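You operate a simulated robot arm through the tools that you are given. There is no shell and no other tool.

The job below is to be done with a simulated two-armed robot. You get a single attempt, and the scene is never put back.

JOB
Try the stop block: jog the platen down on it and raise it.
Fine: slide the tray in, hold both jog buttons till the platen rests on the block, press the up button; when the run lamp is out pull the tray out.

The check looks at the end state, three seconds after you hand in, the way a careful person would. Anything else that was tipped, shoved, dropped, spilled or broken makes it a failure.

ROBOT AND FRAMES
Two 7-joint arms with two-finger parallel grippers on one trunk, on a base that moves. Base frame: it is fixed to the floor where the robot stands at the start and does not move with it; the origin is under the middle of the robot, x ahead of it, y to its left, z up. Units: m, rad, N and s.
The left shoulder is at the start at [-0.027, 0.101, 1.248], the right one opposite. With the tool pointing down near the work surface each hand reaches from about 0.24 to 0.6 m from the robot's upright axis, wherever it stands, measured 20 degrees to its own side. Places, roughly: blue jog button [0.5, -0.3, 0.8]; platen [2, -0.1, 1.2]; red prop [0.9, -0.2, 1.2]; run lamp [0.7, -0.1, 1.6]; slide tray [0.6, 0, 1]; up button [0.5, -0.2, 0.8]; yellow jog button [0.5, 0.1, 0.8]. Payload 1.57 kg a hand.
The tool frame of a hand sits at the grasp point between the pads (the TCP): z along the fingers, y along the line on which they close. The tips reach 0.03 m beyond it. Largest opening 0.08 m; finger width 0.017, thickness 0.012; the body of the gripper, 0.04 by 0.082 m, starts 0.08 m behind the TCP.
Orientation is told as [roll, pitch, yaw] about the base's x, y, z axes, in that order, counted from this pose: with the fingers straight down and closing along the base's y, the tool's x points along the base's -x, its y along +y and its z along -z.

CONTROLS
- The arms move only by the tool apply_moves. It takes "left_moves", "right_moves" or both (then of equal length, played together; a hand with none holds still); each is a list of rows, each an object of numbers (a shift or turn left out is 0, a gripper value left out holds the last): "tx", "ty", "tz": the shift along the tool's x, y, z in m; "rx", "ry", "rz": the turn, a rotation vector about the tool's x, y, z in degrees; "gripper": the gripper command, from -1 (shut) to 1 (fully open), values between in proportion. In form: [{"tx": .., "ty": .., "tz": .., "rx": .., "ry": .., "rz": .., "gripper": ..}, ...]. A call has 1 to 20 rows; each row is the pose to reach, as a shift and turn from the pose commanded when the call began, along the tool's axes at that moment. Rows are played at 5 a second. More than 0.05 m and 0.15 rad between two rows, or a gripper value outside its range, and nothing of the call is played. Where a pose cannot be reached the arm comes as near as it can. A force on the tool above 40 N (or 10 N above the force at the start of the call, whichever is more), or a blocked arm, ends the call early, and 0.2 s more pass. The fingers move at their own pace (about 0.045 m/s each) and stop on an object; they squeeze with about 21 N. The grip force told is the motor's: it shows also when the fingers shut on nothing. Time passes only in rows, and 0.2 s behind the last, so rows that repeat a pose let the fingers close. It gives the time, the measured TCP pose, the force on the tool (base axes), the opening and the grip force at its end, in the units of the frame above (readings bear some noise), with the torque about the TCP (base axes, N m) and any sound that the robot's microphone picked up.
- Cameras (640 x 400 px; columns grow to the right, rows downward): "scene" is now at [0.041, -0.028, 1.3624]; the picture's right is [-0.21, -0.98, -0.02], its down [-0.64, 0.15, -0.75] and it looks along [0.74, -0.15, -0.66] (base axes); focal length 253 px, centre (320, 200). "left" rides on the left gripper at [0.072, 0.007, -0.122] in its tool frame; the picture's right is [-0.09, 1.00, 0.00], its down [-0.84, -0.08, -0.54] and it looks along [-0.54, -0.05, 0.84] (tool axes); focal length 238 px, centre (320, 200). "right" rides on the right gripper at [0.072, -0.007, -0.122] in its tool frame; the picture's right is [0.09, 1.00, 0.00], its down [-0.84, 0.08, -0.54] and it looks along [-0.54, 0.05, 0.84] (tool axes); focal length 238 px, centre (320, 200). There is no depth. A picture from a camera that has moved, and an enlarged one, comes with that camera's place and axes in the base frame and with its lens.
- snapshot(camera): a new picture of that camera. No time passes.
- move_column(by): moves the trunk up (or, below 0, down) by that many m; the arms and the scene camera ride with it, the base frame stays. It gives what a move gives, with no picture.
- roll_base(legs): drives the robot by 1 to 6 legs, each [ahead, left, turn to the left] in m, m and rad, along the robot's own axes; the way and the turn of a leg run together, so that a leg with both is an arc; at most 1.5 m and 3.142 rad a leg. The arms and the cameras ride along, it lands a little off, and it stops where it bumps. It gives what a move gives.
- pan_tilt(pan, tilt): turns the head with the scene camera to pan (to the left, within 1.396 rad either way) and tilt (down, from -0.506 to 1.204), counted from straight ahead of the robot. It gives what a move gives.
- enlarge(camera, box): a new picture of the part [left, top, right, bottom] of that camera's present view, enlarged. No time passes.
- hand_in(): hands the job in; it is judged then, once.

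Places have to be worked out from the pictures, the camera data and where the tool is seen. Open the grippers and draw the arms clear of the work before you hand the job in, unless the task says otherwise.

The tools are called after ">>>" as a command line: name --argument value ..., lists and objects as JSON in quotes. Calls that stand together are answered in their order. apply_moves: Moves the arms, as the interface text tells. Its arguments: {"type":"object","properties":{"left_moves":{"type":"array"},"right_moves":{"type":"array"}},"required":[]} The other tools are called the same way: move_column (by) moves the trunk up or down; roll_base (legs) drives the base; pan_tilt (pan, tilt) turns the head that bears the scene camera; snapshot (camera) takes a picture; enlarge (camera, box) takes an enlarged picture of a part of a camera's view; hand_in () hands the job in.

At the start:

```text
t: 0.0
left_tcp_pos: [0.2749, 0.055, 0.9885]
left_ee_rot: [0.01, 0.042, 0.001]
left_contact_force: [-0.7, -0.6, 0.4]
left_ft_torque: [0.0, 0.0, -0.03]
left_finger_gap: 0.0801
left_finger_force: 0.0
right_tcp_pos: [0.4118, -0.3299, 1.161]
right_ee_rot: [0.011, -0.037, 0.004]
right_contact_force: [0.2, 0.7, 0.2]
right_ft_torque: [-0.03, 0.01, 0.01]
right_finger_gap: 0.0803
right_finger_force: 0.1
trunk travel left (down, up): [-0.3, 0.27]
robot x, y, heading: [-0.0062, -0.0017, 0.008]
head pan, tilt (commanded): [-0.218, 0.749]
```

scene: 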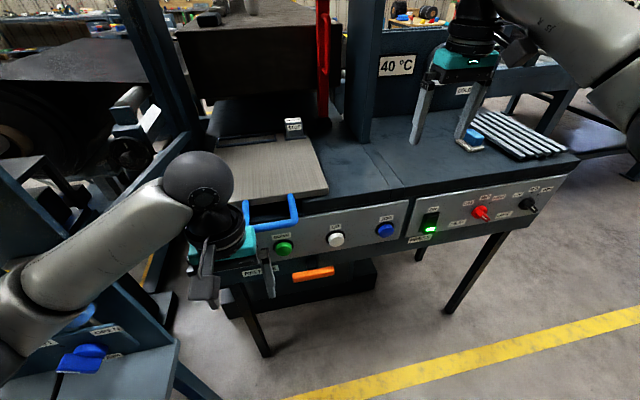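
right: 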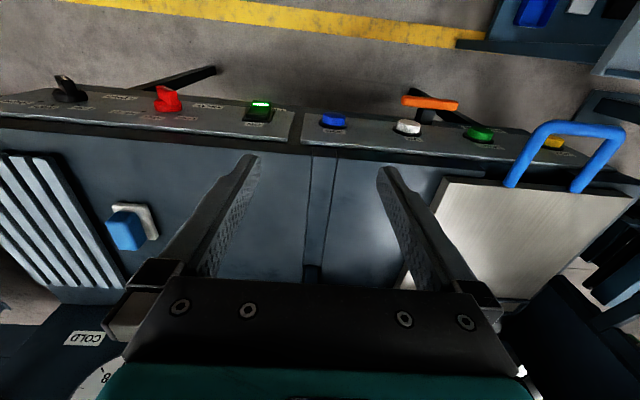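
left: 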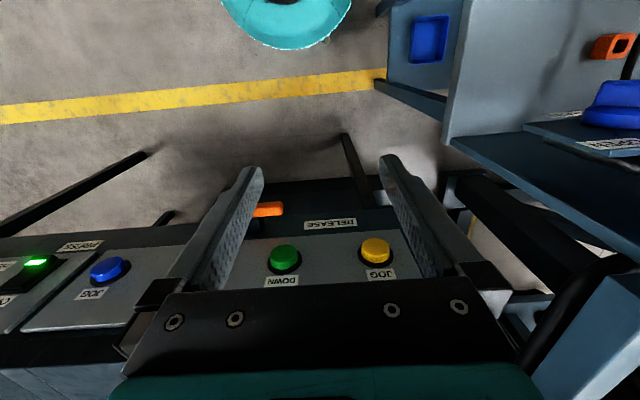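

I start by looking at the machine more closely with enlarged views and by looking up at the platen and lamp.

>>> enlarge --camera "scene" --box '[180, 80, 420, 300]'

>>> enlarge --camera "scene" --box '[380, 140, 580, 260]'

>>> enlarge --camera "left" --box '[0, 180, 480, 360]'

>>> enlarge --camera "right" --box '[230, 60, 640, 260]'

```text
1.82 times, centred on (300, 190) of scene
camera zoom: at [0.041, -0.028, 1.3624], right [-0.21, -0.98, -0.02], down [-0.64, 0.15, -0.75], along [0.74, -0.15, -0.66], focal length 460 px, centre (356, 218)
```

zoom: 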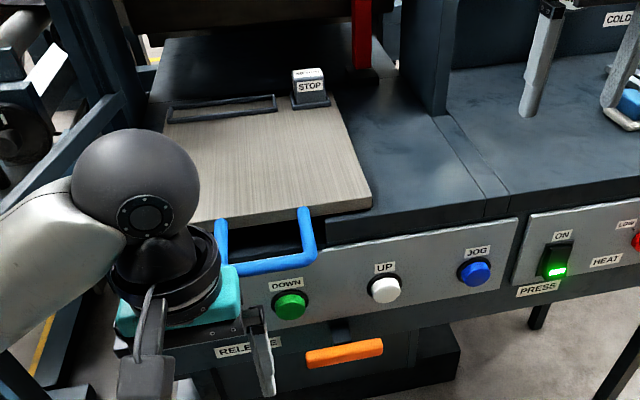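

```text
3.20 times, centred on (480, 200) of scene
camera zoom: at [0.041, -0.028, 1.3624], right [-0.21, -0.98, -0.02], down [-0.64, 0.15, -0.75], along [0.74, -0.15, -0.66], focal length 810 px, centre (-192, 200)
```

zoom: 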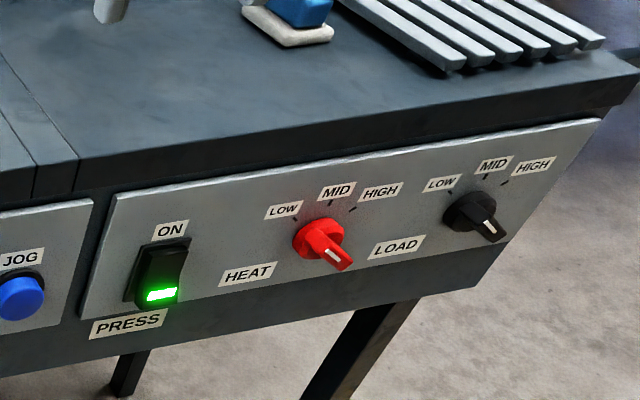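

```text
1.33 times, centred on (240, 270) of left
camera zoom: at [0.2069, 0.0603, 1.1119], right [0.09, 1.0, 0.01], down [0.86, -0.08, 0.51], along [0.5, -0.04, -0.86], focal length 318 px, centre (427, 107)
```

zoom: 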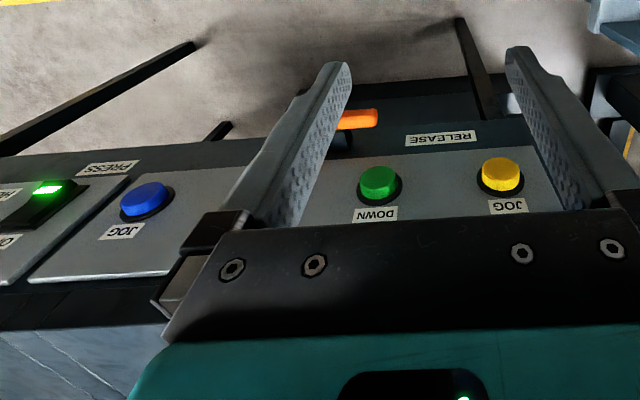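

```text
1.56 times, centred on (435, 160) of right
camera zoom: at [0.3372, -0.3376, 1.2808], right [-0.1, 1.0, 0.01], down [0.82, 0.07, 0.57], along [0.57, 0.06, -0.82], focal length 372 px, centre (140, 262)
```

zoom: 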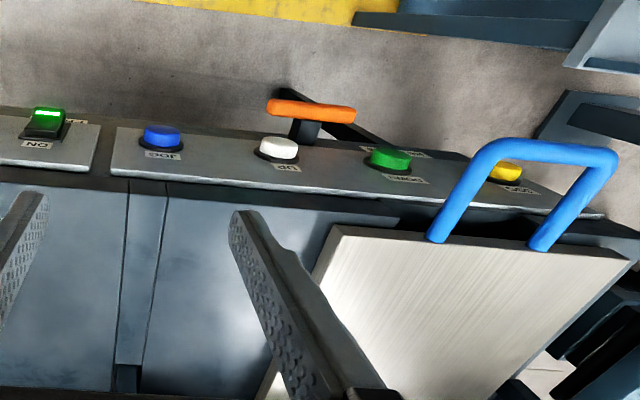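

Now I tilt the head up to see the platen, red prop and run lamp.

>>> pan_tilt --pan -0.1 --tilt 0.1

>>> snapshot --camera "scene"

```text
t: 1.0
left_tcp_pos: [0.276, 0.054, 0.9869]
left_ee_rot: [0.012, 0.042, 0.002]
left_contact_force: [1.0, -0.3, -0.5]
left_ft_torque: [-0.02, -0.01, 0.04]
left_finger_gap: 0.0802
left_finger_force: 0.0
right_tcp_pos: [0.4147, -0.3292, 1.159]
right_ee_rot: [0.011, -0.035, 0.007]
right_contact_force: [-0.2, -0.5, -0.8]
right_ft_torque: [-0.02, -0.01, -0.02]
right_finger_gap: 0.08
right_finger_force: 0.1
trunk travel left (down, up): [-0.3, 0.27]
robot x, y, heading: [-0.005, 0.0031, 0.004]
head pan, tilt (commanded): [-0.099, 0.099]
```

```text
taken
camera scene: at [0.0513, -0.0208, 1.4218], right [-0.09, -1.0, -0.01], down [-0.07, 0.02, -1.0], along [0.99, -0.09, -0.07], focal length 253 px, centre (320, 200)
```

scene: 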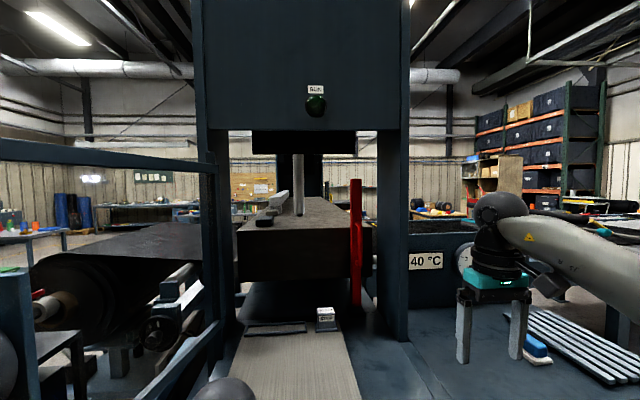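

>>> enlarge --camera "scene" --box '[210, 70, 430, 210]'

>>> enlarge --camera "scene" --box '[200, 180, 420, 320]'

>>> enlarge --camera "scene" --box '[330, 160, 400, 320]'

>>> enlarge --camera "scene" --box '[220, 290, 380, 400]'

```text
2.86 times, centred on (320, 140) of scene
camera zoom: at [0.0513, -0.0208, 1.4218], right [-0.09, -1.0, -0.01], down [-0.07, 0.02, -1.0], along [0.99, -0.09, -0.07], focal length 724 px, centre (320, 371)
```

zoom: 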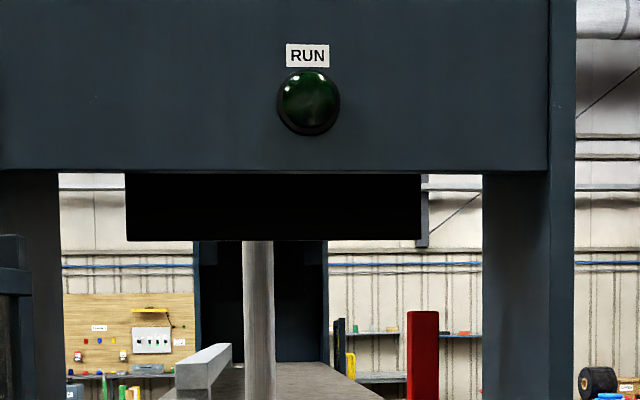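

```text
2.86 times, centred on (310, 250) of scene
camera zoom: at [0.0513, -0.0208, 1.4218], right [-0.09, -1.0, -0.01], down [-0.07, 0.02, -1.0], along [0.99, -0.09, -0.07], focal length 724 px, centre (349, 57)
```

zoom: 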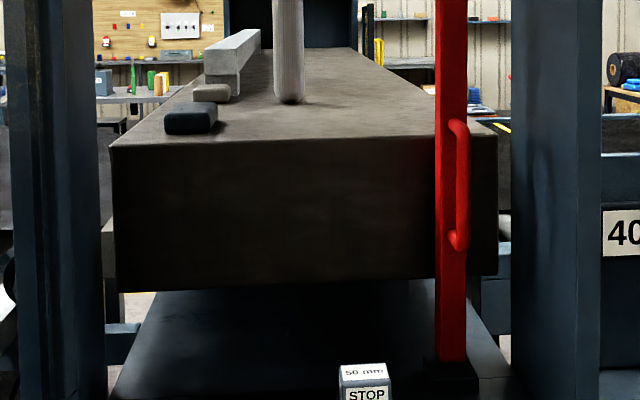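

```text
2.50 times, centred on (365, 240) of scene
camera zoom: at [0.0513, -0.0208, 1.4218], right [-0.09, -1.0, -0.01], down [-0.07, 0.02, -1.0], along [0.99, -0.09, -0.07], focal length 633 px, centre (208, 100)
```

zoom: 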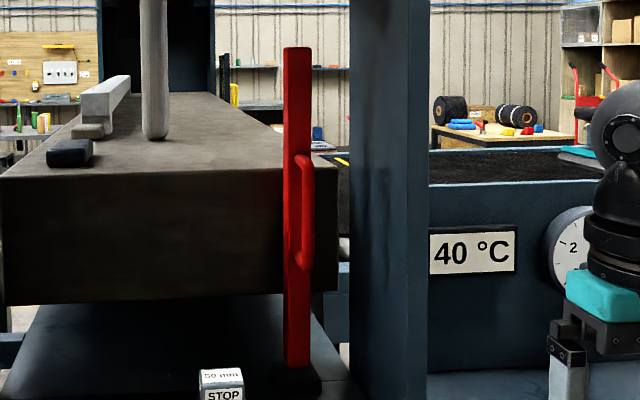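

```text
3.64 times, centred on (300, 345) of scene
camera zoom: at [0.0513, -0.0208, 1.4218], right [-0.09, -1.0, -0.01], down [-0.07, 0.02, -1.0], along [0.99, -0.09, -0.07], focal length 921 px, centre (393, -327)
```

zoom: 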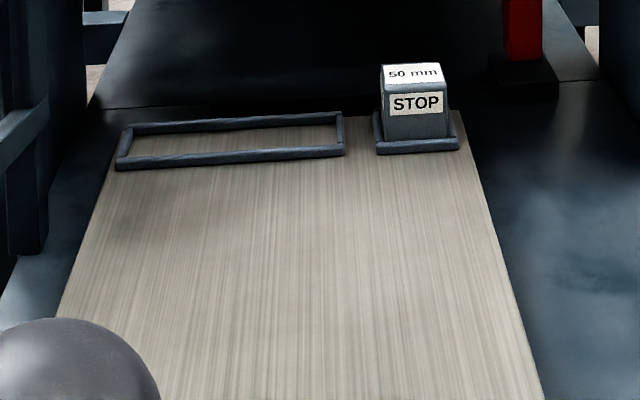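

From the two views I place the buttons at about x 0.46, z 0.84: green y -0.016, white UP -0.153, blue -0.295, yellow +0.125; the handle is at x 0.40, z 1.0. I raise the left hand out of the scene camera's view to see the front and the handle properly.

>>> apply_moves --left_moves '[{"tz": -0.03}, {"tz": -0.06}, {"tz": -0.09}, {"tz": -0.12}, {"tz": -0.15, "ty": 0.03}, {"tz": -0.18, "ty": 0.07}, {"tz": -0.2, "ty": 0.11}, {"tz": -0.2, "ty": 0.15}]'

>>> pan_tilt --pan -0.05 --tilt 0.75

>>> snapshot --camera "scene"

>>> snapshot --camera "left"

```text
t: 1.6
left_tcp_pos: [0.2279, 0.0511, 0.9861]
left_ee_rot: [0.008, 0.256, 0.001]
left_contact_force: [0.3, 1.2, 0.4]
left_ft_torque: [0.02, -0.02, 0.03]
left_finger_gap: 0.08
left_finger_force: 0.0
right_tcp_pos: [0.4202, -0.3288, 1.159]
right_ee_rot: [0.013, -0.027, 0.013]
right_contact_force: [0.0, 0.0, -0.6]
right_ft_torque: [0.01, 0.05, -0.01]
right_finger_gap: 0.0799
right_finger_force: 0.0
trunk travel left (down, up): [-0.3, 0.27]
robot x, y, heading: [-0.0098, -0.0058, 0.014]
head pan, tilt (commanded): [-0.099, 0.099]
stopped in row 3 (left hand): the arm was blocked; the commanded pose is now the measured one
```

```text
t: 2.7
left_tcp_pos: [0.2276, 0.0513, 0.9851]
left_ee_rot: [0.009, 0.252, -0.002]
left_contact_force: [0.4, -0.3, 0.2]
left_ft_torque: [0.0, 0.0, 0.01]
left_finger_gap: 0.0802
left_finger_force: 0.0
right_tcp_pos: [0.4168, -0.3297, 1.1596]
right_ee_rot: [0.012, -0.032, 0.008]
right_contact_force: [1.1, -0.1, -0.9]
right_ft_torque: [0.0, -0.02, 0.02]
right_finger_gap: 0.0799
right_finger_force: 0.1
trunk travel left (down, up): [-0.3, 0.27]
robot x, y, heading: [-0.0073, -0.0017, 0.012]
head pan, tilt (commanded): [-0.051, 0.75]
```

```text
taken
camera scene: at [0.0462, -0.0163, 1.3625], right [-0.04, -1.0, -0.01], down [-0.66, 0.04, -0.75], along [0.75, -0.02, -0.66], focal length 253 px, centre (320, 200)
```

scene: 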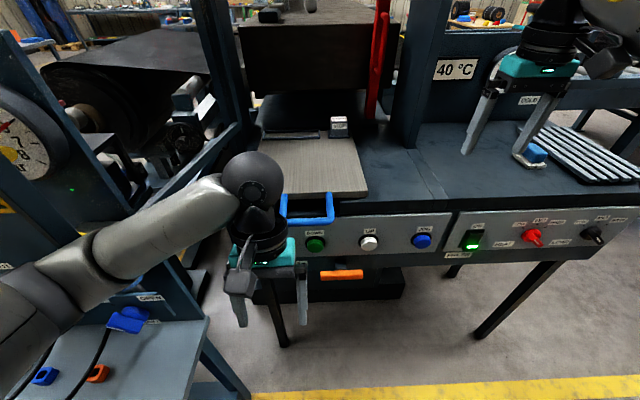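

```text
taken
camera left: at [0.1878, 0.0575, 1.12], right [0.09, 1.0, -0.01], down [0.95, -0.08, 0.31], along [0.31, -0.04, -0.95], focal length 238 px, centre (320, 200)
```

left: 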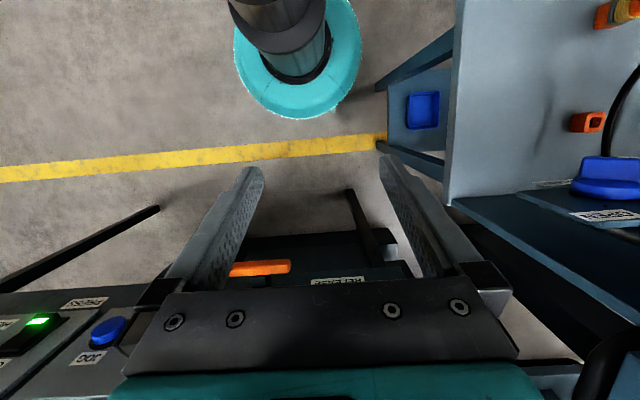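

The left arm ran into its near limit (it tilted back 0.25 rad), so going straight up is not possible there. I move it left, forward and up while setting it upright again.

>>> apply_moves --left_moves '[{"ty": 0.03, "tx": -0.01, "tz": -0.005, "ry": -3}, {"ty": 0.06, "tx": -0.025, "tz": -0.015, "ry": -6}, {"ty": 0.09, "tx": -0.045, "tz": -0.035, "ry": -9}, {"ty": 0.12, "tx": -0.065, "tz": -0.06, "ry": -12}, {"ty": 0.15, "tx": -0.082, "tz": -0.083, "ry": -14.5}]'

>>> snapshot --camera "scene"

>>> snapshot --camera "left"

```text
t: 3.5
left_tcp_pos: [0.2487, 0.0409, 0.9914]
left_ee_rot: [-0.108, 0.185, -0.202]
left_contact_force: [0.3, 0.7, 0.2]
left_ft_torque: [0.02, 0.03, 0.02]
left_finger_gap: 0.0802
left_finger_force: 0.1
right_tcp_pos: [0.4248, -0.3444, 1.1534]
right_ee_rot: [0.021, -0.021, 0.004]
right_contact_force: [0.4, -0.3, 0.1]
right_ft_torque: [0.0, 0.01, 0.02]
right_finger_gap: 0.0798
right_finger_force: 0.1
trunk travel left (down, up): [-0.3, 0.27]
robot x, y, heading: [-0.0107, -0.0054, 0.004]
head pan, tilt (commanded): [-0.051, 0.75]
stopped in row 3 (left hand): the arm was blocked; the commanded pose is now the measured one
```

```text
taken
camera scene: at [0.0568, -0.0324, 1.3637], right [-0.04, -1.0, -0.02], down [-0.66, 0.05, -0.75], along [0.75, -0.02, -0.67], focal length 253 px, centre (320, 200)
```

scene: 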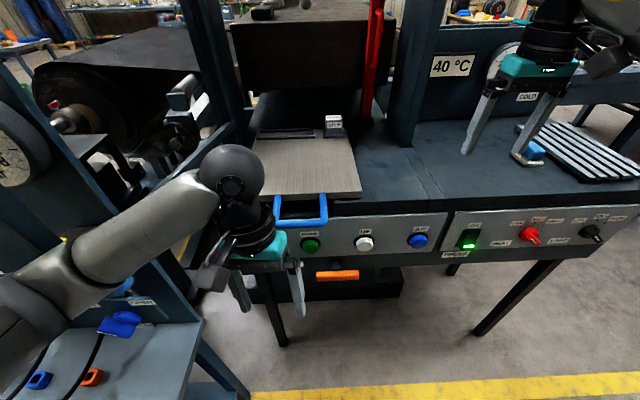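

```text
taken
camera left: at [0.2034, 0.0704, 1.1224], right [0.27, 0.96, -0.12], down [0.9, -0.2, 0.38], along [0.34, -0.21, -0.92], focal length 238 px, centre (320, 200)
```

left: 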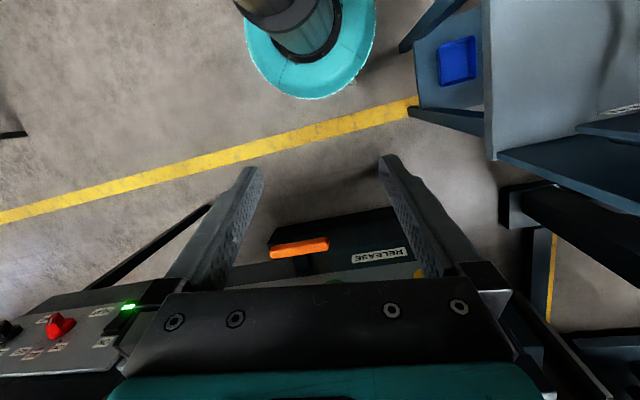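

The left arm was blocked again and the body seems to have swayed, so the elbow may be touching something to the left. I look to the left with the head before moving any more.

>>> pan_tilt --pan 0.9 --tilt 0.7

>>> snapshot --camera "scene"

```text
t: 4.7
left_tcp_pos: [0.2501, 0.0415, 0.9902]
left_ee_rot: [-0.105, 0.183, -0.201]
left_contact_force: [0.0, 0.3, 0.0]
left_ft_torque: [0.0, 0.02, 0.02]
left_finger_gap: 0.0803
left_finger_force: 0.0
right_tcp_pos: [0.4242, -0.3446, 1.1527]
right_ee_rot: [0.022, -0.026, 0.003]
right_contact_force: [0.8, 0.2, -0.5]
right_ft_torque: [0.0, 0.0, -0.01]
right_finger_gap: 0.08
right_finger_force: 0.0
trunk travel left (down, up): [-0.3, 0.27]
robot x, y, heading: [-0.009, -0.0016, 0.008]
head pan, tilt (commanded): [0.901, 0.7]
```

```text
taken
camera scene: at [0.0255, 0.0378, 1.3668], right [0.79, -0.62, 0.01], down [-0.38, -0.49, -0.79], along [0.49, 0.62, -0.62], focal length 253 px, centre (320, 200)
```

scene: 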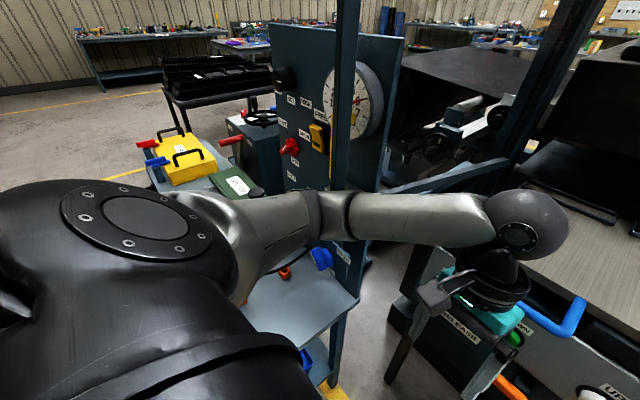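

>>> enlarge --camera "scene" --box '[220, 120, 420, 320]'

>>> enlarge --camera "scene" --box '[380, 160, 640, 400]'

```text
2.00 times, centred on (320, 220) of scene
camera zoom: at [0.0255, 0.0378, 1.3668], right [0.79, -0.62, 0.01], down [-0.38, -0.49, -0.79], along [0.49, 0.62, -0.62], focal length 506 px, centre (320, 160)
```

zoom: 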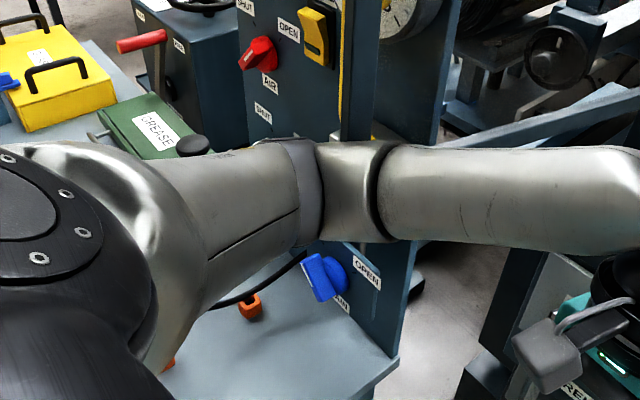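

```text
1.67 times, centred on (510, 280) of scene
camera zoom: at [0.0255, 0.0378, 1.3668], right [0.79, -0.62, 0.01], down [-0.38, -0.49, -0.79], along [0.49, 0.62, -0.62], focal length 422 px, centre (3, 67)
```

zoom: 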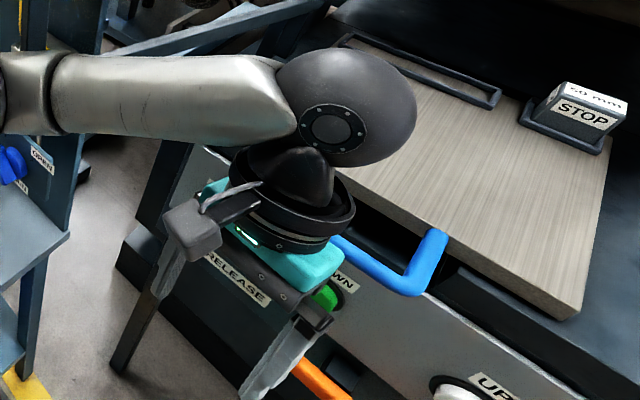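

The left elbow appears to rest against the post of the valve bench on the left (its near corner I place at about [0.37, 0.29]). I relieve it by driving the base a little to the right, which also centres the robot between the jog buttons.

>>> roll_base --legs '[[0.0, -0.05, 0.0]]'

>>> snapshot --camera "scene"

```text
t: 5.4
left_tcp_pos: [0.2457, 0.0396, 0.9937]
left_ee_rot: [-0.121, 0.172, -0.218]
left_contact_force: [0.5, 0.2, -0.9]
left_ft_torque: [-0.01, 0.01, 0.0]
left_finger_gap: 0.0799
left_finger_force: 0.0
right_tcp_pos: [0.4245, -0.3408, 1.1523]
right_ee_rot: [0.015, -0.018, 0.006]
right_contact_force: [0.2, 0.2, -0.2]
right_ft_torque: [0.01, 0.0, 0.02]
right_finger_gap: 0.0799
right_finger_force: 0.1
trunk travel left (down, up): [-0.3, 0.27]
robot x, y, heading: [-0.0106, -0.0101, 0.007]
head pan, tilt (commanded): [0.901, 0.7]
stopped in leg 1: the robot was blocked; the commanded pose is now the measured one
```

```text
taken
camera scene: at [0.0255, 0.0421, 1.3664], right [0.79, -0.62, 0.01], down [-0.38, -0.5, -0.78], along [0.48, 0.61, -0.62], focal length 253 px, centre (320, 200)
```

scene: 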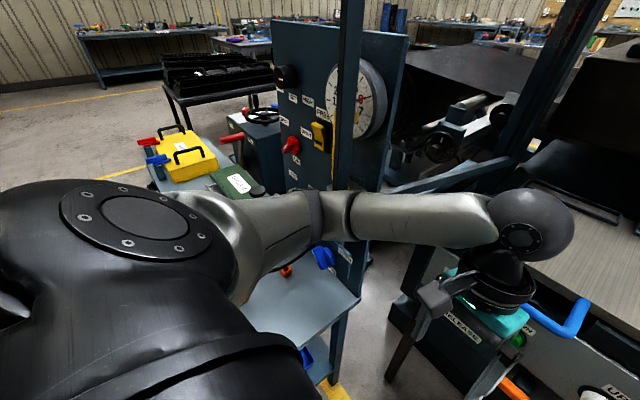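

The base is blocked toward the right as well, so I look down and to the right to see what is there.

>>> pan_tilt --pan -1.0 --tilt 0.9

>>> snapshot --camera "scene"

>>> pan_tilt --pan 0.0 --tilt 1.2

>>> snapshot --camera "scene"

>>> pan_tilt --pan 1.35 --tilt 0.7

>>> snapshot --camera "scene"

```text
t: 7.2
left_tcp_pos: [0.2462, 0.04, 0.9913]
left_ee_rot: [-0.119, 0.177, -0.219]
left_contact_force: [-0.2, 1.3, -0.6]
left_ft_torque: [-0.03, 0.01, -0.01]
left_finger_gap: 0.08
left_finger_force: 0.1
right_tcp_pos: [0.424, -0.3403, 1.1542]
right_ee_rot: [0.018, -0.023, 0.005]
right_contact_force: [-0.1, 0.8, -0.5]
right_ft_torque: [0.02, 0.02, -0.02]
right_finger_gap: 0.08
right_finger_force: 0.0
trunk travel left (down, up): [-0.3, 0.27]
robot x, y, heading: [-0.0084, -0.0041, 0.006]
head pan, tilt (commanded): [-1.0, 0.901]
```

```text
taken
camera scene: at [0.0146, -0.0871, 1.3477], right [-0.84, -0.55, -0.03], down [-0.41, 0.67, -0.62], along [0.36, -0.51, -0.78], focal length 253 px, centre (320, 200)
```

scene: 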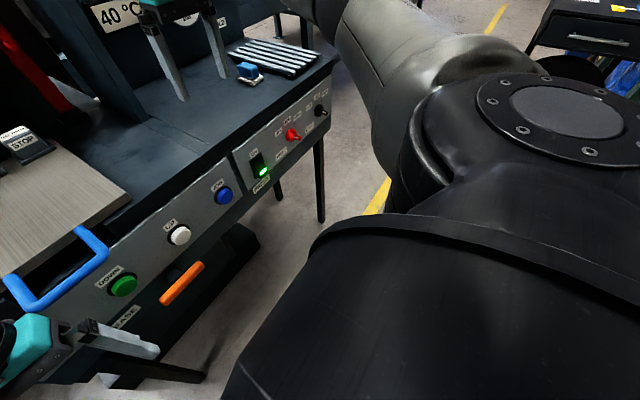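

```text
t: 8.5
left_tcp_pos: [0.2445, 0.0395, 0.99]
left_ee_rot: [-0.122, 0.18, -0.219]
left_contact_force: [-0.2, 0.5, 0.3]
left_ft_torque: [0.05, -0.01, 0.0]
left_finger_gap: 0.0798
left_finger_force: 0.0
right_tcp_pos: [0.4231, -0.3408, 1.1542]
right_ee_rot: [0.017, -0.023, 0.004]
right_contact_force: [0.7, -0.2, -0.4]
right_ft_torque: [0.01, -0.03, 0.01]
right_finger_gap: 0.0799
right_finger_force: 0.1
trunk travel left (down, up): [-0.3, 0.27]
robot x, y, heading: [-0.0067, -0.0049, 0.007]
head pan, tilt (commanded): [0.0, 1.201]
```

```text
taken
camera scene: at [0.0299, -0.0229, 1.3294], right [0.01, -1.0, -0.02], down [-0.92, 0.0, -0.38], along [0.38, 0.02, -0.92], focal length 253 px, centre (320, 200)
```

scene: 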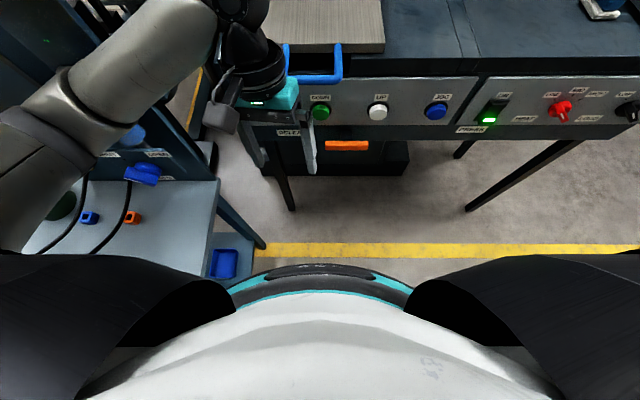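

```text
t: 10.0
left_tcp_pos: [0.2444, 0.0397, 0.989]
left_ee_rot: [-0.124, 0.181, -0.222]
left_contact_force: [0.5, 0.8, -0.9]
left_ft_torque: [-0.01, 0.02, -0.03]
left_finger_gap: 0.0799
left_finger_force: 0.1
right_tcp_pos: [0.4249, -0.3399, 1.1541]
right_ee_rot: [0.016, -0.023, 0.006]
right_contact_force: [-0.4, 0.7, 0.0]
right_ft_torque: [-0.02, 0.0, 0.02]
right_finger_gap: 0.08
right_finger_force: 0.1
trunk travel left (down, up): [-0.3, 0.27]
robot x, y, heading: [-0.0058, -0.0067, 0.002]
head pan, tilt (commanded): [1.349, 0.7]
```

```text
taken
camera scene: at [-0.0084, 0.0595, 1.3659], right [0.98, -0.22, 0.02], down [-0.12, -0.62, -0.78], along [0.18, 0.76, -0.63], focal length 253 px, centre (320, 200)
```

scene: 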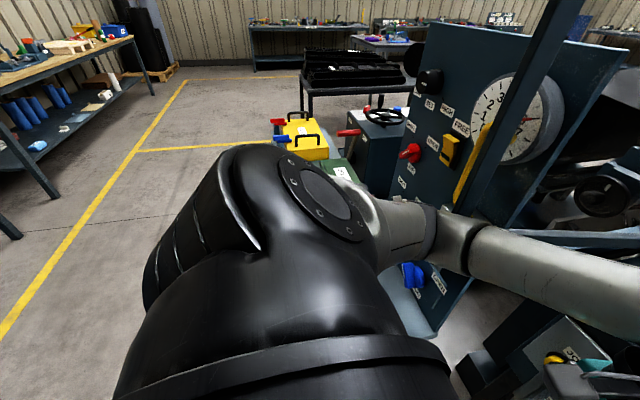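

I take a closer look at the left hand and its surroundings, to find out what it is touching.

>>> pan_tilt --pan 0.35 --tilt 0.75

>>> snapshot --camera "scene"

>>> enlarge --camera "scene" --box '[280, 100, 540, 300]'

>>> enlarge --camera "scene" --box '[40, 40, 300, 300]'

>>> snapshot --camera "right"

>>> snapshot --camera "left"

```text
t: 11.3
left_tcp_pos: [0.2441, 0.04, 0.9892]
left_ee_rot: [-0.124, 0.183, -0.22]
left_contact_force: [0.0, -0.3, -0.5]
left_ft_torque: [-0.03, 0.01, 0.02]
left_finger_gap: 0.0799
left_finger_force: 0.0
right_tcp_pos: [0.4234, -0.3401, 1.1537]
right_ee_rot: [0.014, -0.024, 0.005]
right_contact_force: [0.3, 0.3, -0.4]
right_ft_torque: [0.01, -0.02, -0.01]
right_finger_gap: 0.0803
right_finger_force: 0.1
trunk travel left (down, up): [-0.3, 0.27]
robot x, y, heading: [-0.0103, -0.0075, 0.007]
head pan, tilt (commanded): [0.351, 0.75]
```

```text
taken
camera scene: at [0.0511, 0.0058, 1.3621], right [0.35, -0.94, -0.01], down [-0.62, -0.23, -0.75], along [0.7, 0.27, -0.66], focal length 253 px, centre (320, 200)
```

scene: 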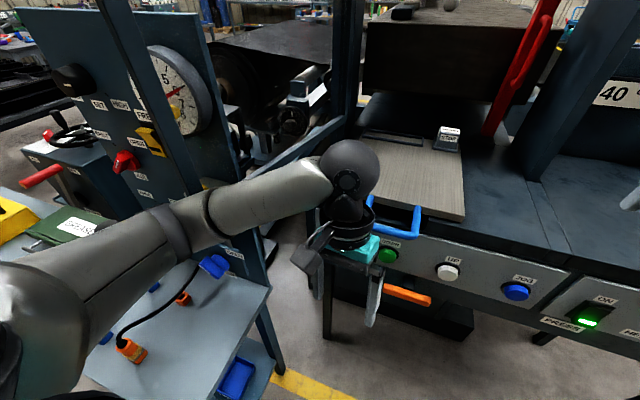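

```text
2.00 times, centred on (410, 200) of scene
camera zoom: at [0.0511, 0.0058, 1.3621], right [0.35, -0.94, -0.01], down [-0.62, -0.23, -0.75], along [0.7, 0.27, -0.66], focal length 506 px, centre (140, 200)
```

zoom: 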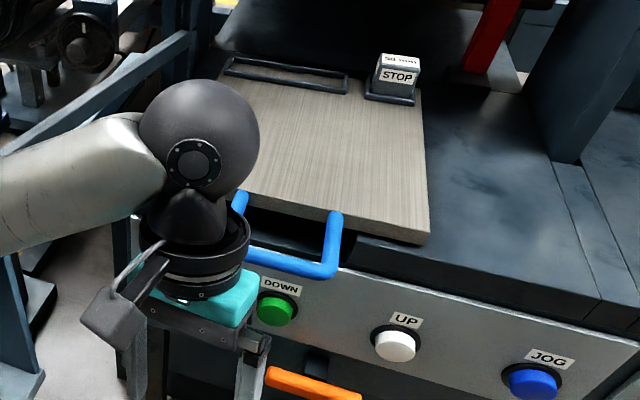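

```text
1.54 times, centred on (170, 170) of scene
camera zoom: at [0.0511, 0.0058, 1.3621], right [0.35, -0.94, -0.01], down [-0.62, -0.23, -0.75], along [0.7, 0.27, -0.66], focal length 390 px, centre (551, 246)
```

zoom: 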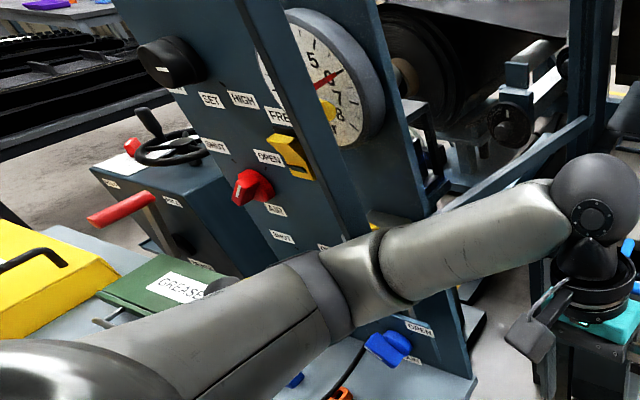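

```text
taken
camera right: at [0.3502, -0.3492, 1.2741], right [-0.1, 1.0, 0.01], down [0.82, 0.07, 0.56], along [0.56, 0.07, -0.83], focal length 238 px, centre (320, 200)
```

right: 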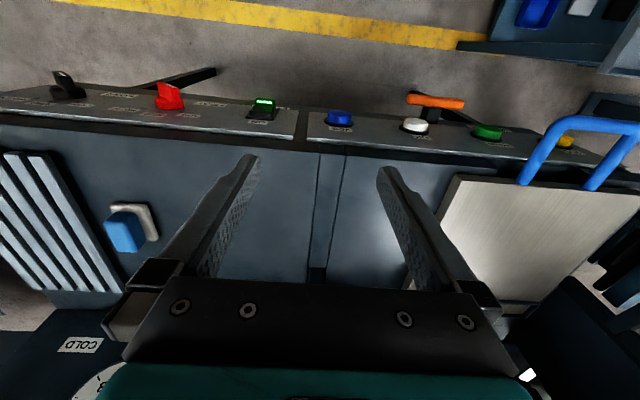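

```text
taken
camera left: at [0.1998, 0.072, 1.12], right [0.28, 0.95, -0.14], down [0.9, -0.21, 0.39], along [0.34, -0.23, -0.91], focal length 238 px, centre (320, 200)
```

left: 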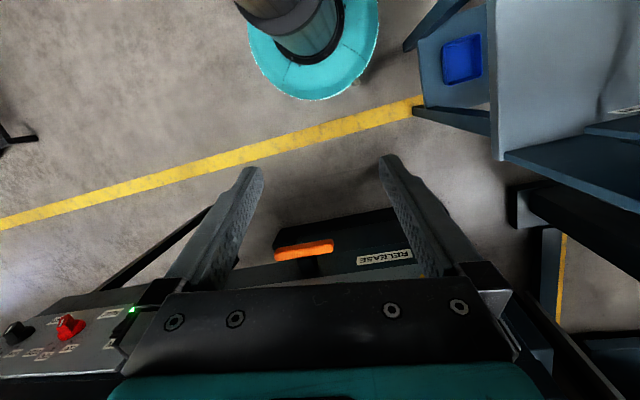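

The left forearm's start near [0.24, 0.24, 1.10] lies right beside a vertical post at about [0.24, 0.28]. I enlarge the region below and above the elbow to understand that post.

>>> enlarge --camera "scene" --box '[150, 200, 310, 300]'

>>> enlarge --camera "scene" --box '[80, 80, 260, 240]'

>>> enlarge --camera "left" --box '[400, 0, 640, 300]'

```text
4.00 times, centred on (230, 250) of scene
camera zoom: at [0.0511, 0.0058, 1.3621], right [0.35, -0.94, -0.01], down [-0.62, -0.23, -0.75], along [0.7, 0.27, -0.66], focal length 1013 px, centre (680, 0)
```

zoom: 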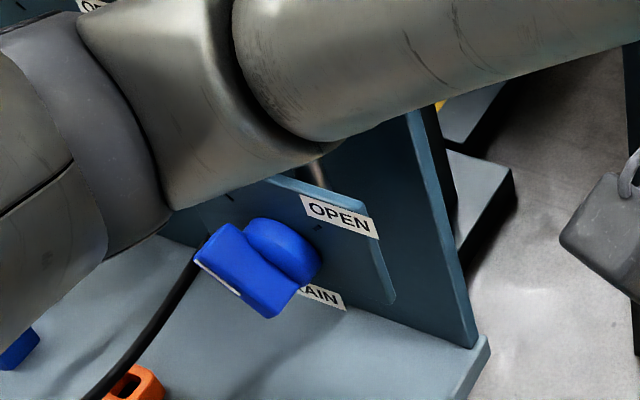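

```text
2.50 times, centred on (170, 160) of scene
camera zoom: at [0.0511, 0.0058, 1.3621], right [0.35, -0.94, -0.01], down [-0.62, -0.23, -0.75], along [0.7, 0.27, -0.66], focal length 633 px, centre (695, 300)
```

zoom: 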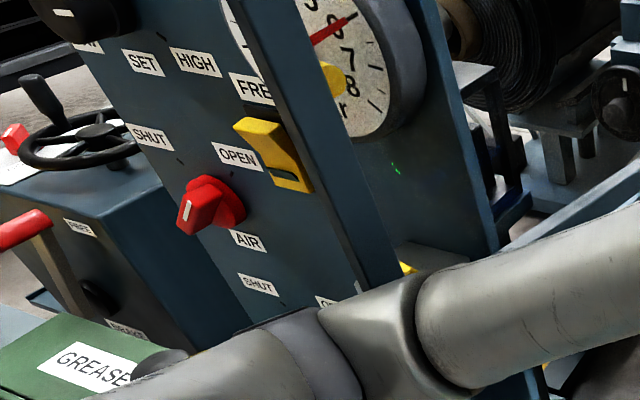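

```text
1.33 times, centred on (520, 150) of left
camera zoom: at [0.1998, 0.072, 1.12], right [0.28, 0.95, -0.14], down [0.9, -0.21, 0.39], along [0.34, -0.23, -0.91], focal length 318 px, centre (53, 267)
```

zoom: 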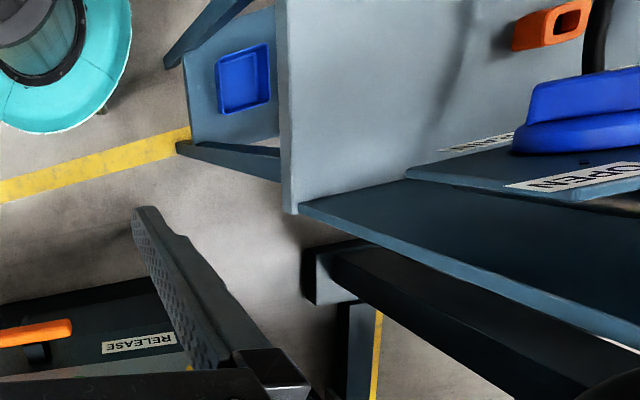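

The elbow is beside the protruding plate of the valve cabinet, so the outward-bending elbow is what blocks. I bring the left hand back to its start pose, which tucks the elbow in again, in small steps.

>>> apply_moves --left_moves '[{"tx": -0.006, "ty": 0.004, "tz": -0.0015, "rx": -1.24, "ry": -1.75, "rz": -2.42}, {"tx": -0.012, "ty": 0.008, "tz": -0.003, "rx": -2.48, "ry": -3.5, "rz": -4.83}, {"tx": -0.018, "ty": 0.012, "tz": -0.0045, "rx": -3.72, "ry": -5.26, "rz": -7.25}, {"tx": -0.024, "ty": 0.016, "tz": -0.006, "rx": -4.96, "ry": -7.0, "rz": -9.66}, {"tx": -0.0265, "ty": 0.0206, "tz": -0.0075, "rx": -6.2, "ry": -8.76, "rz": -12.08}]'

>>> snapshot --camera "scene"

```text
t: 12.7
left_tcp_pos: [0.2632, 0.0556, 0.9801]
left_ee_rot: [0.006, 0.072, -0.012]
left_contact_force: [0.5, 0.3, -0.4]
left_ft_torque: [-0.01, 0.02, 0.01]
left_finger_gap: 0.0801
left_finger_force: 0.1
right_tcp_pos: [0.4241, -0.3346, 1.1563]
right_ee_rot: [0.011, -0.018, 0.009]
right_contact_force: [0.0, -0.2, 1.0]
right_ft_torque: [0.02, 0.02, -0.03]
right_finger_gap: 0.08
right_finger_force: 0.1
trunk travel left (down, up): [-0.3, 0.27]
robot x, y, heading: [-0.0157, -0.0066, 0.008]
head pan, tilt (commanded): [0.351, 0.75]
stopped in row 5 (left hand): the arm was blocked; the commanded pose is now the measured one
```

```text
taken
camera scene: at [0.0514, 0.0103, 1.3637], right [0.35, -0.94, 0.0], down [-0.62, -0.23, -0.75], along [0.7, 0.27, -0.67], focal length 253 px, centre (320, 200)
```

scene: 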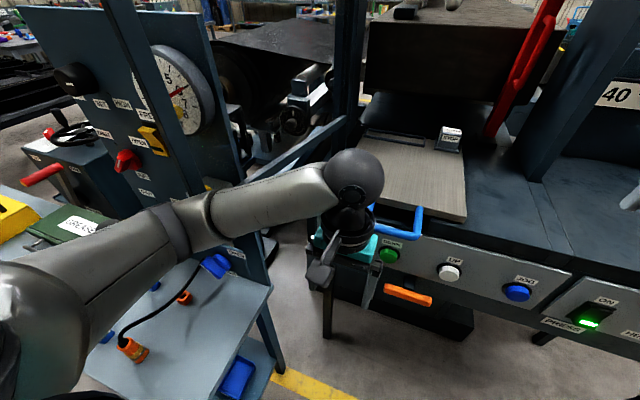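

It is close to the start pose but the elbow is still pressed. I pull the hand forward, to the right and slightly down so that the elbow comes inward away from the plate.

>>> apply_moves --left_moves '[{"tx": -0.008, "ty": -0.01, "tz": 0.004}, {"tx": -0.016, "ty": -0.02, "tz": 0.009}, {"tx": -0.024, "ty": -0.03, "tz": 0.015}, {"tx": -0.033, "ty": -0.04, "tz": 0.021}, {"tx": -0.042, "ty": -0.05, "tz": 0.027}]'

>>> snapshot --camera "scene"

```text
t: 14.1
left_tcp_pos: [0.3029, 0.0515, 0.9501]
left_ee_rot: [0.016, 0.047, 0.066]
left_contact_force: [-0.5, 0.7, 0.7]
left_ft_torque: [0.01, -0.04, 0.01]
left_finger_gap: 0.0801
left_finger_force: 0.1
right_tcp_pos: [0.4174, -0.3067, 1.1644]
right_ee_rot: [-0.004, -0.03, 0.027]
right_contact_force: [0.7, 1.1, 0.8]
right_ft_torque: [-0.09, -0.07, -0.03]
right_finger_gap: 0.08
right_finger_force: 0.1
trunk travel left (down, up): [-0.3, 0.27]
robot x, y, heading: [-0.0172, -0.0096, 0.025]
head pan, tilt (commanded): [0.351, 0.75]
stopped in row 5 (left hand): the arm was blocked; the commanded pose is now the measured one
```

```text
taken
camera scene: at [0.0347, 0.0341, 1.3618], right [0.37, -0.93, 0.01], down [-0.61, -0.25, -0.75], along [0.7, 0.27, -0.66], focal length 253 px, centre (320, 200)
```

scene: 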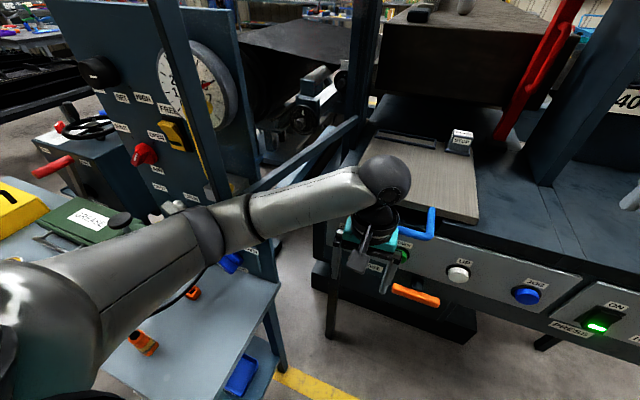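

The body leaned left this time, so something is catching the arm from its right side. I enlarge around the elbow again.

>>> enlarge --camera "scene" --box '[120, 150, 320, 290]'

>>> enlarge --camera "scene" --box '[300, 130, 480, 310]'

>>> enlarge --camera "scene" --box '[0, 150, 240, 400]'

>>> snapshot --camera "left"

```text
2.86 times, centred on (220, 220) of scene
camera zoom: at [0.0347, 0.0341, 1.3618], right [0.37, -0.93, 0.01], down [-0.61, -0.25, -0.75], along [0.7, 0.27, -0.66], focal length 724 px, centre (606, 143)
```

zoom: 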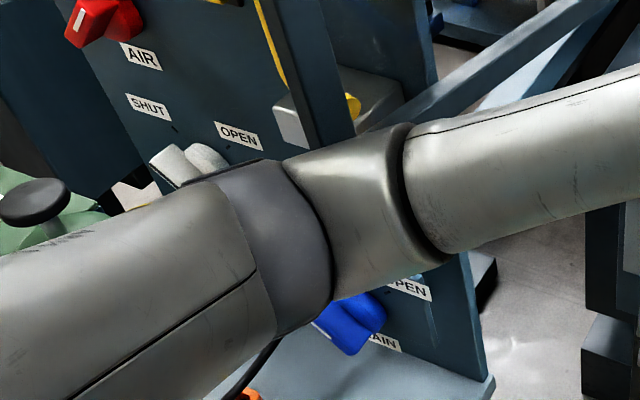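

```text
2.22 times, centred on (390, 220) of scene
camera zoom: at [0.0347, 0.0341, 1.3618], right [0.37, -0.93, 0.01], down [-0.61, -0.25, -0.75], along [0.7, 0.27, -0.66], focal length 563 px, centre (164, 156)
```

zoom: 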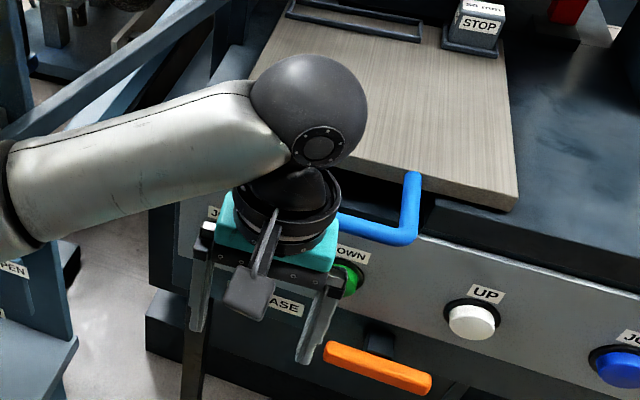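

```text
1.60 times, centred on (120, 275) of scene
camera zoom: at [0.0347, 0.0341, 1.3618], right [0.37, -0.93, 0.01], down [-0.61, -0.25, -0.75], along [0.7, 0.27, -0.66], focal length 405 px, centre (640, 80)
```

zoom: 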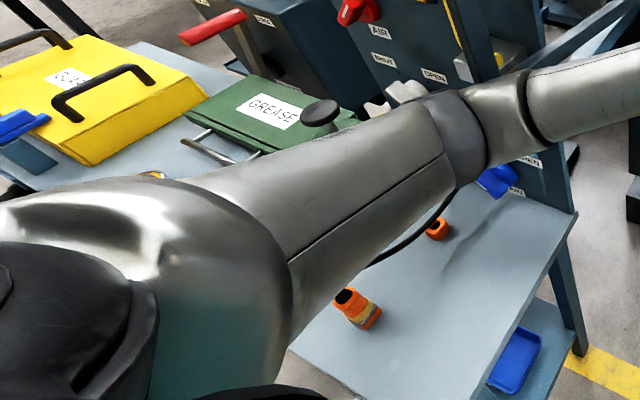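

```text
taken
camera left: at [0.2358, 0.0522, 1.0756], right [0.03, 1.0, 0.01], down [0.86, -0.03, 0.5], along [0.5, 0.0, -0.87], focal length 238 px, centre (320, 200)
```

left: 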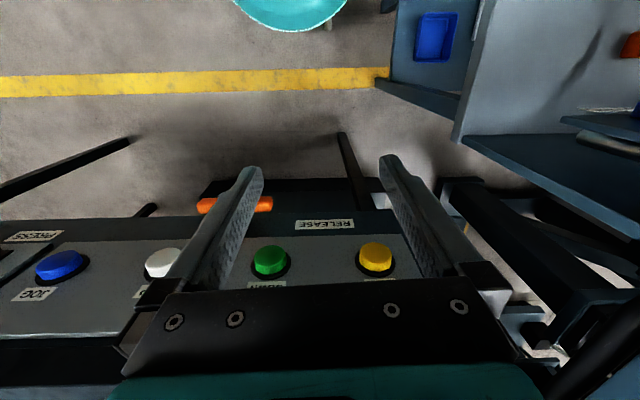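

I can't see what is catching the elbow from its far side, so I turn the right hand's camera to the left to look at it: first a yaw.

>>> apply_moves --right_moves '[{"rz": -8, "tx": 0.01}, {"rz": -16, "tx": 0.02}, {"rz": -24, "tx": 0.03}, {"rz": -32, "tx": 0.04}, {"rz": -40, "tx": 0.05}, {"rz": -48, "tx": 0.06}, {"rz": -56, "tx": 0.06}, {"rz": -64, "tx": 0.06}, {"rz": -72, "tx": 0.06}]'

>>> snapshot --camera "right"

```text
t: 16.3
left_tcp_pos: [0.3082, 0.0613, 0.9449]
left_ee_rot: [0.031, 0.061, 0.092]
left_contact_force: [0.0, -1.0, 0.7]
left_ft_torque: [0.04, -0.01, -0.02]
left_finger_gap: 0.08
left_finger_force: 0.2
right_tcp_pos: [0.2203, -0.1866, 1.1774]
right_ee_rot: [-0.027, -0.002, 1.286]
right_contact_force: [-0.1, 0.2, 0.3]
right_ft_torque: [-0.03, -0.01, 0.01]
right_finger_gap: 0.0801
right_finger_force: 0.1
right hand out of reach, approached as far as the arm can: row 3, 4, 5, 6, 7, 8, 9
trunk travel left (down, up): [-0.3, 0.27]
robot x, y, heading: [-0.0149, -0.0031, 0.035]
head pan, tilt (commanded): [0.351, 0.75]
stopped in row 9 (right hand): the arm was blocked; the commanded pose is now the measured one
```

```text
taken
camera right: at [0.203, -0.2555, 1.2998], right [-0.98, 0.19, -0.03], down [0.15, 0.83, 0.54], along [0.13, 0.53, -0.84], focal length 238 px, centre (320, 200)
```

right: 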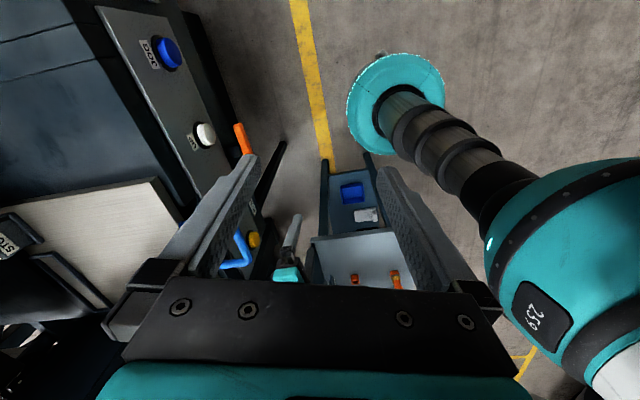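

The view needs to be raised; I tilt the right hand so its camera looks toward the left elbow.

>>> apply_moves --right_moves '[{"ry": -8}, {"ry": -16}, {"ry": -24}, {"ry": -32}, {"ry": -40}, {"ry": -48}]'

>>> snapshot --camera "right"

```text
t: 17.9
left_tcp_pos: [0.3101, 0.066, 0.9405]
left_ee_rot: [0.045, 0.071, 0.107]
left_contact_force: [-0.5, 0.4, 0.5]
left_ft_torque: [0.0, -0.03, -0.05]
left_finger_gap: 0.0798
left_finger_force: 0.1
right_tcp_pos: [0.2014, -0.155, 1.2078]
right_ee_rot: [-0.026, -0.844, 1.308]
right_contact_force: [0.4, 0.8, 0.4]
right_ft_torque: [-0.04, -0.02, -0.04]
right_finger_gap: 0.0801
right_finger_force: 0.0
right hand out of reach, approached as far as the arm can: row 1, 2, 3, 4, 5, 6
trunk travel left (down, up): [-0.3, 0.27]
robot x, y, heading: [-0.0151, -0.0077, 0.037]
head pan, tilt (commanded): [0.351, 0.75]
stopped in row 6 (right hand): the arm was blocked; the commanded pose is now the measured one
```

```text
taken
camera right: at [0.1683, -0.2902, 1.2361], right [-0.97, 0.22, -0.09], down [-0.05, 0.17, 0.98], along [0.23, 0.96, -0.16], focal length 238 px, centre (320, 200)
```

right: 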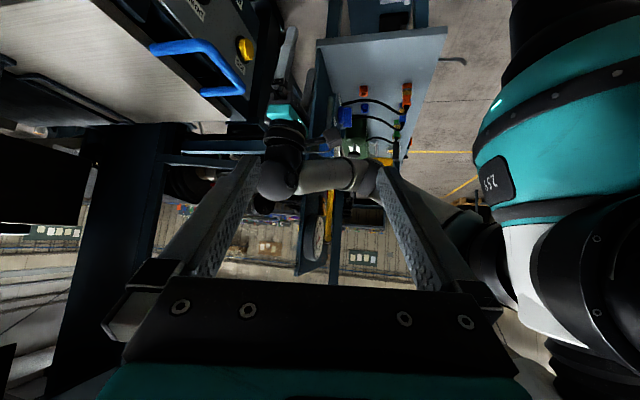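

>>> enlarge --camera "right" --box '[250, 60, 430, 290]'

>>> enlarge --camera "right" --box '[280, 120, 400, 220]'

```text
1.74 times, centred on (340, 175) of right
camera zoom: at [0.1683, -0.2902, 1.2361], right [-0.97, 0.22, -0.09], down [-0.05, 0.17, 0.98], along [0.23, 0.96, -0.16], focal length 414 px, centre (285, 244)
```

zoom: 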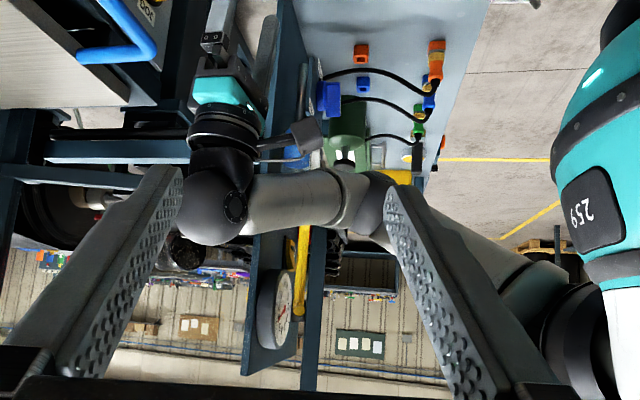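

```text
4.00 times, centred on (340, 170) of right
camera zoom: at [0.1683, -0.2902, 1.2361], right [-0.97, 0.22, -0.09], down [-0.05, 0.17, 0.98], along [0.23, 0.96, -0.16], focal length 953 px, centre (240, 320)
```

zoom: 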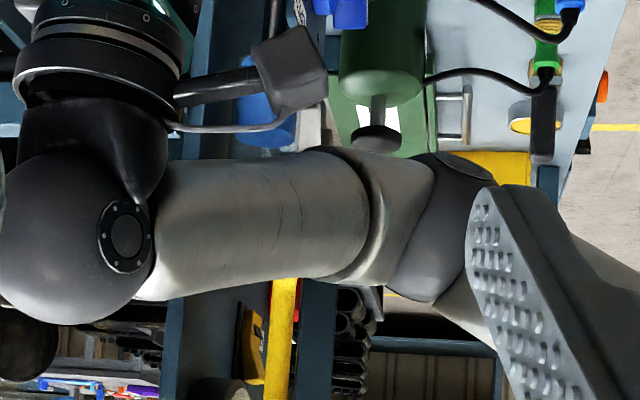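

All readings fit a post just ahead-left of the forearm (about [0.25, 0.28], down to z about 1.05) that pushes the robot back and turns it left. So the free way is backward: I back the base off by 0.1 m.

>>> roll_base --legs '[[-0.1, 0.0, 0.0]]'

>>> snapshot --camera "scene"

>>> snapshot --camera "right"

```text
t: 19.0
left_tcp_pos: [0.2301, 0.0565, 0.9336]
left_ee_rot: [0.042, 0.09, 0.091]
left_contact_force: [0.4, -0.5, 0.3]
left_ft_torque: [0.01, -0.04, -0.02]
left_finger_gap: 0.08
left_finger_force: 0.1
right_tcp_pos: [0.1256, -0.1586, 1.2043]
right_ee_rot: [0.002, -0.837, 1.281]
right_contact_force: [1.0, 0.2, 0.7]
right_ft_torque: [0.0, -0.02, -0.02]
right_finger_gap: 0.0801
right_finger_force: 0.1
trunk travel left (down, up): [-0.3, 0.27]
robot x, y, heading: [-0.1142, -0.0094, 0.029]
head pan, tilt (commanded): [0.351, 0.75]
```

```text
taken
camera scene: at [-0.0243, 0.0255, 1.3601], right [0.37, -0.93, 0.0], down [-0.63, -0.25, -0.73], along [0.68, 0.27, -0.68], focal length 253 px, centre (320, 200)
```

scene: 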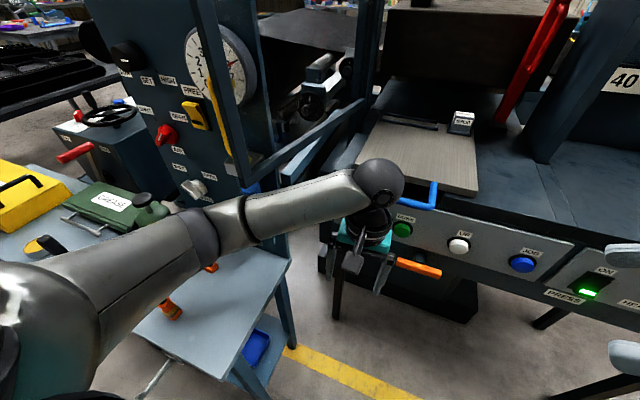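

```text
taken
camera right: at [0.0926, -0.2939, 1.2322], right [-0.97, 0.23, -0.07], down [-0.03, 0.17, 0.98], along [0.23, 0.96, -0.16], focal length 238 px, centre (320, 200)
```

right: 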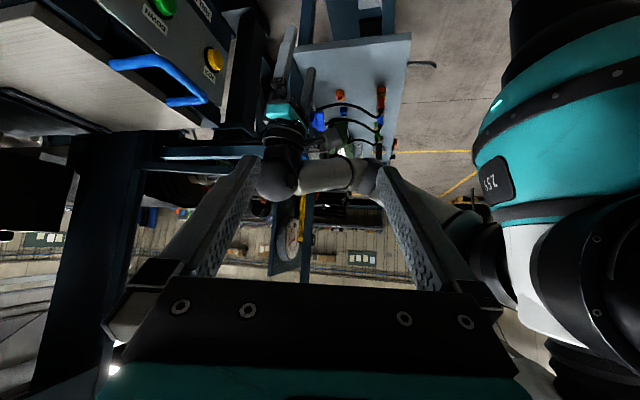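

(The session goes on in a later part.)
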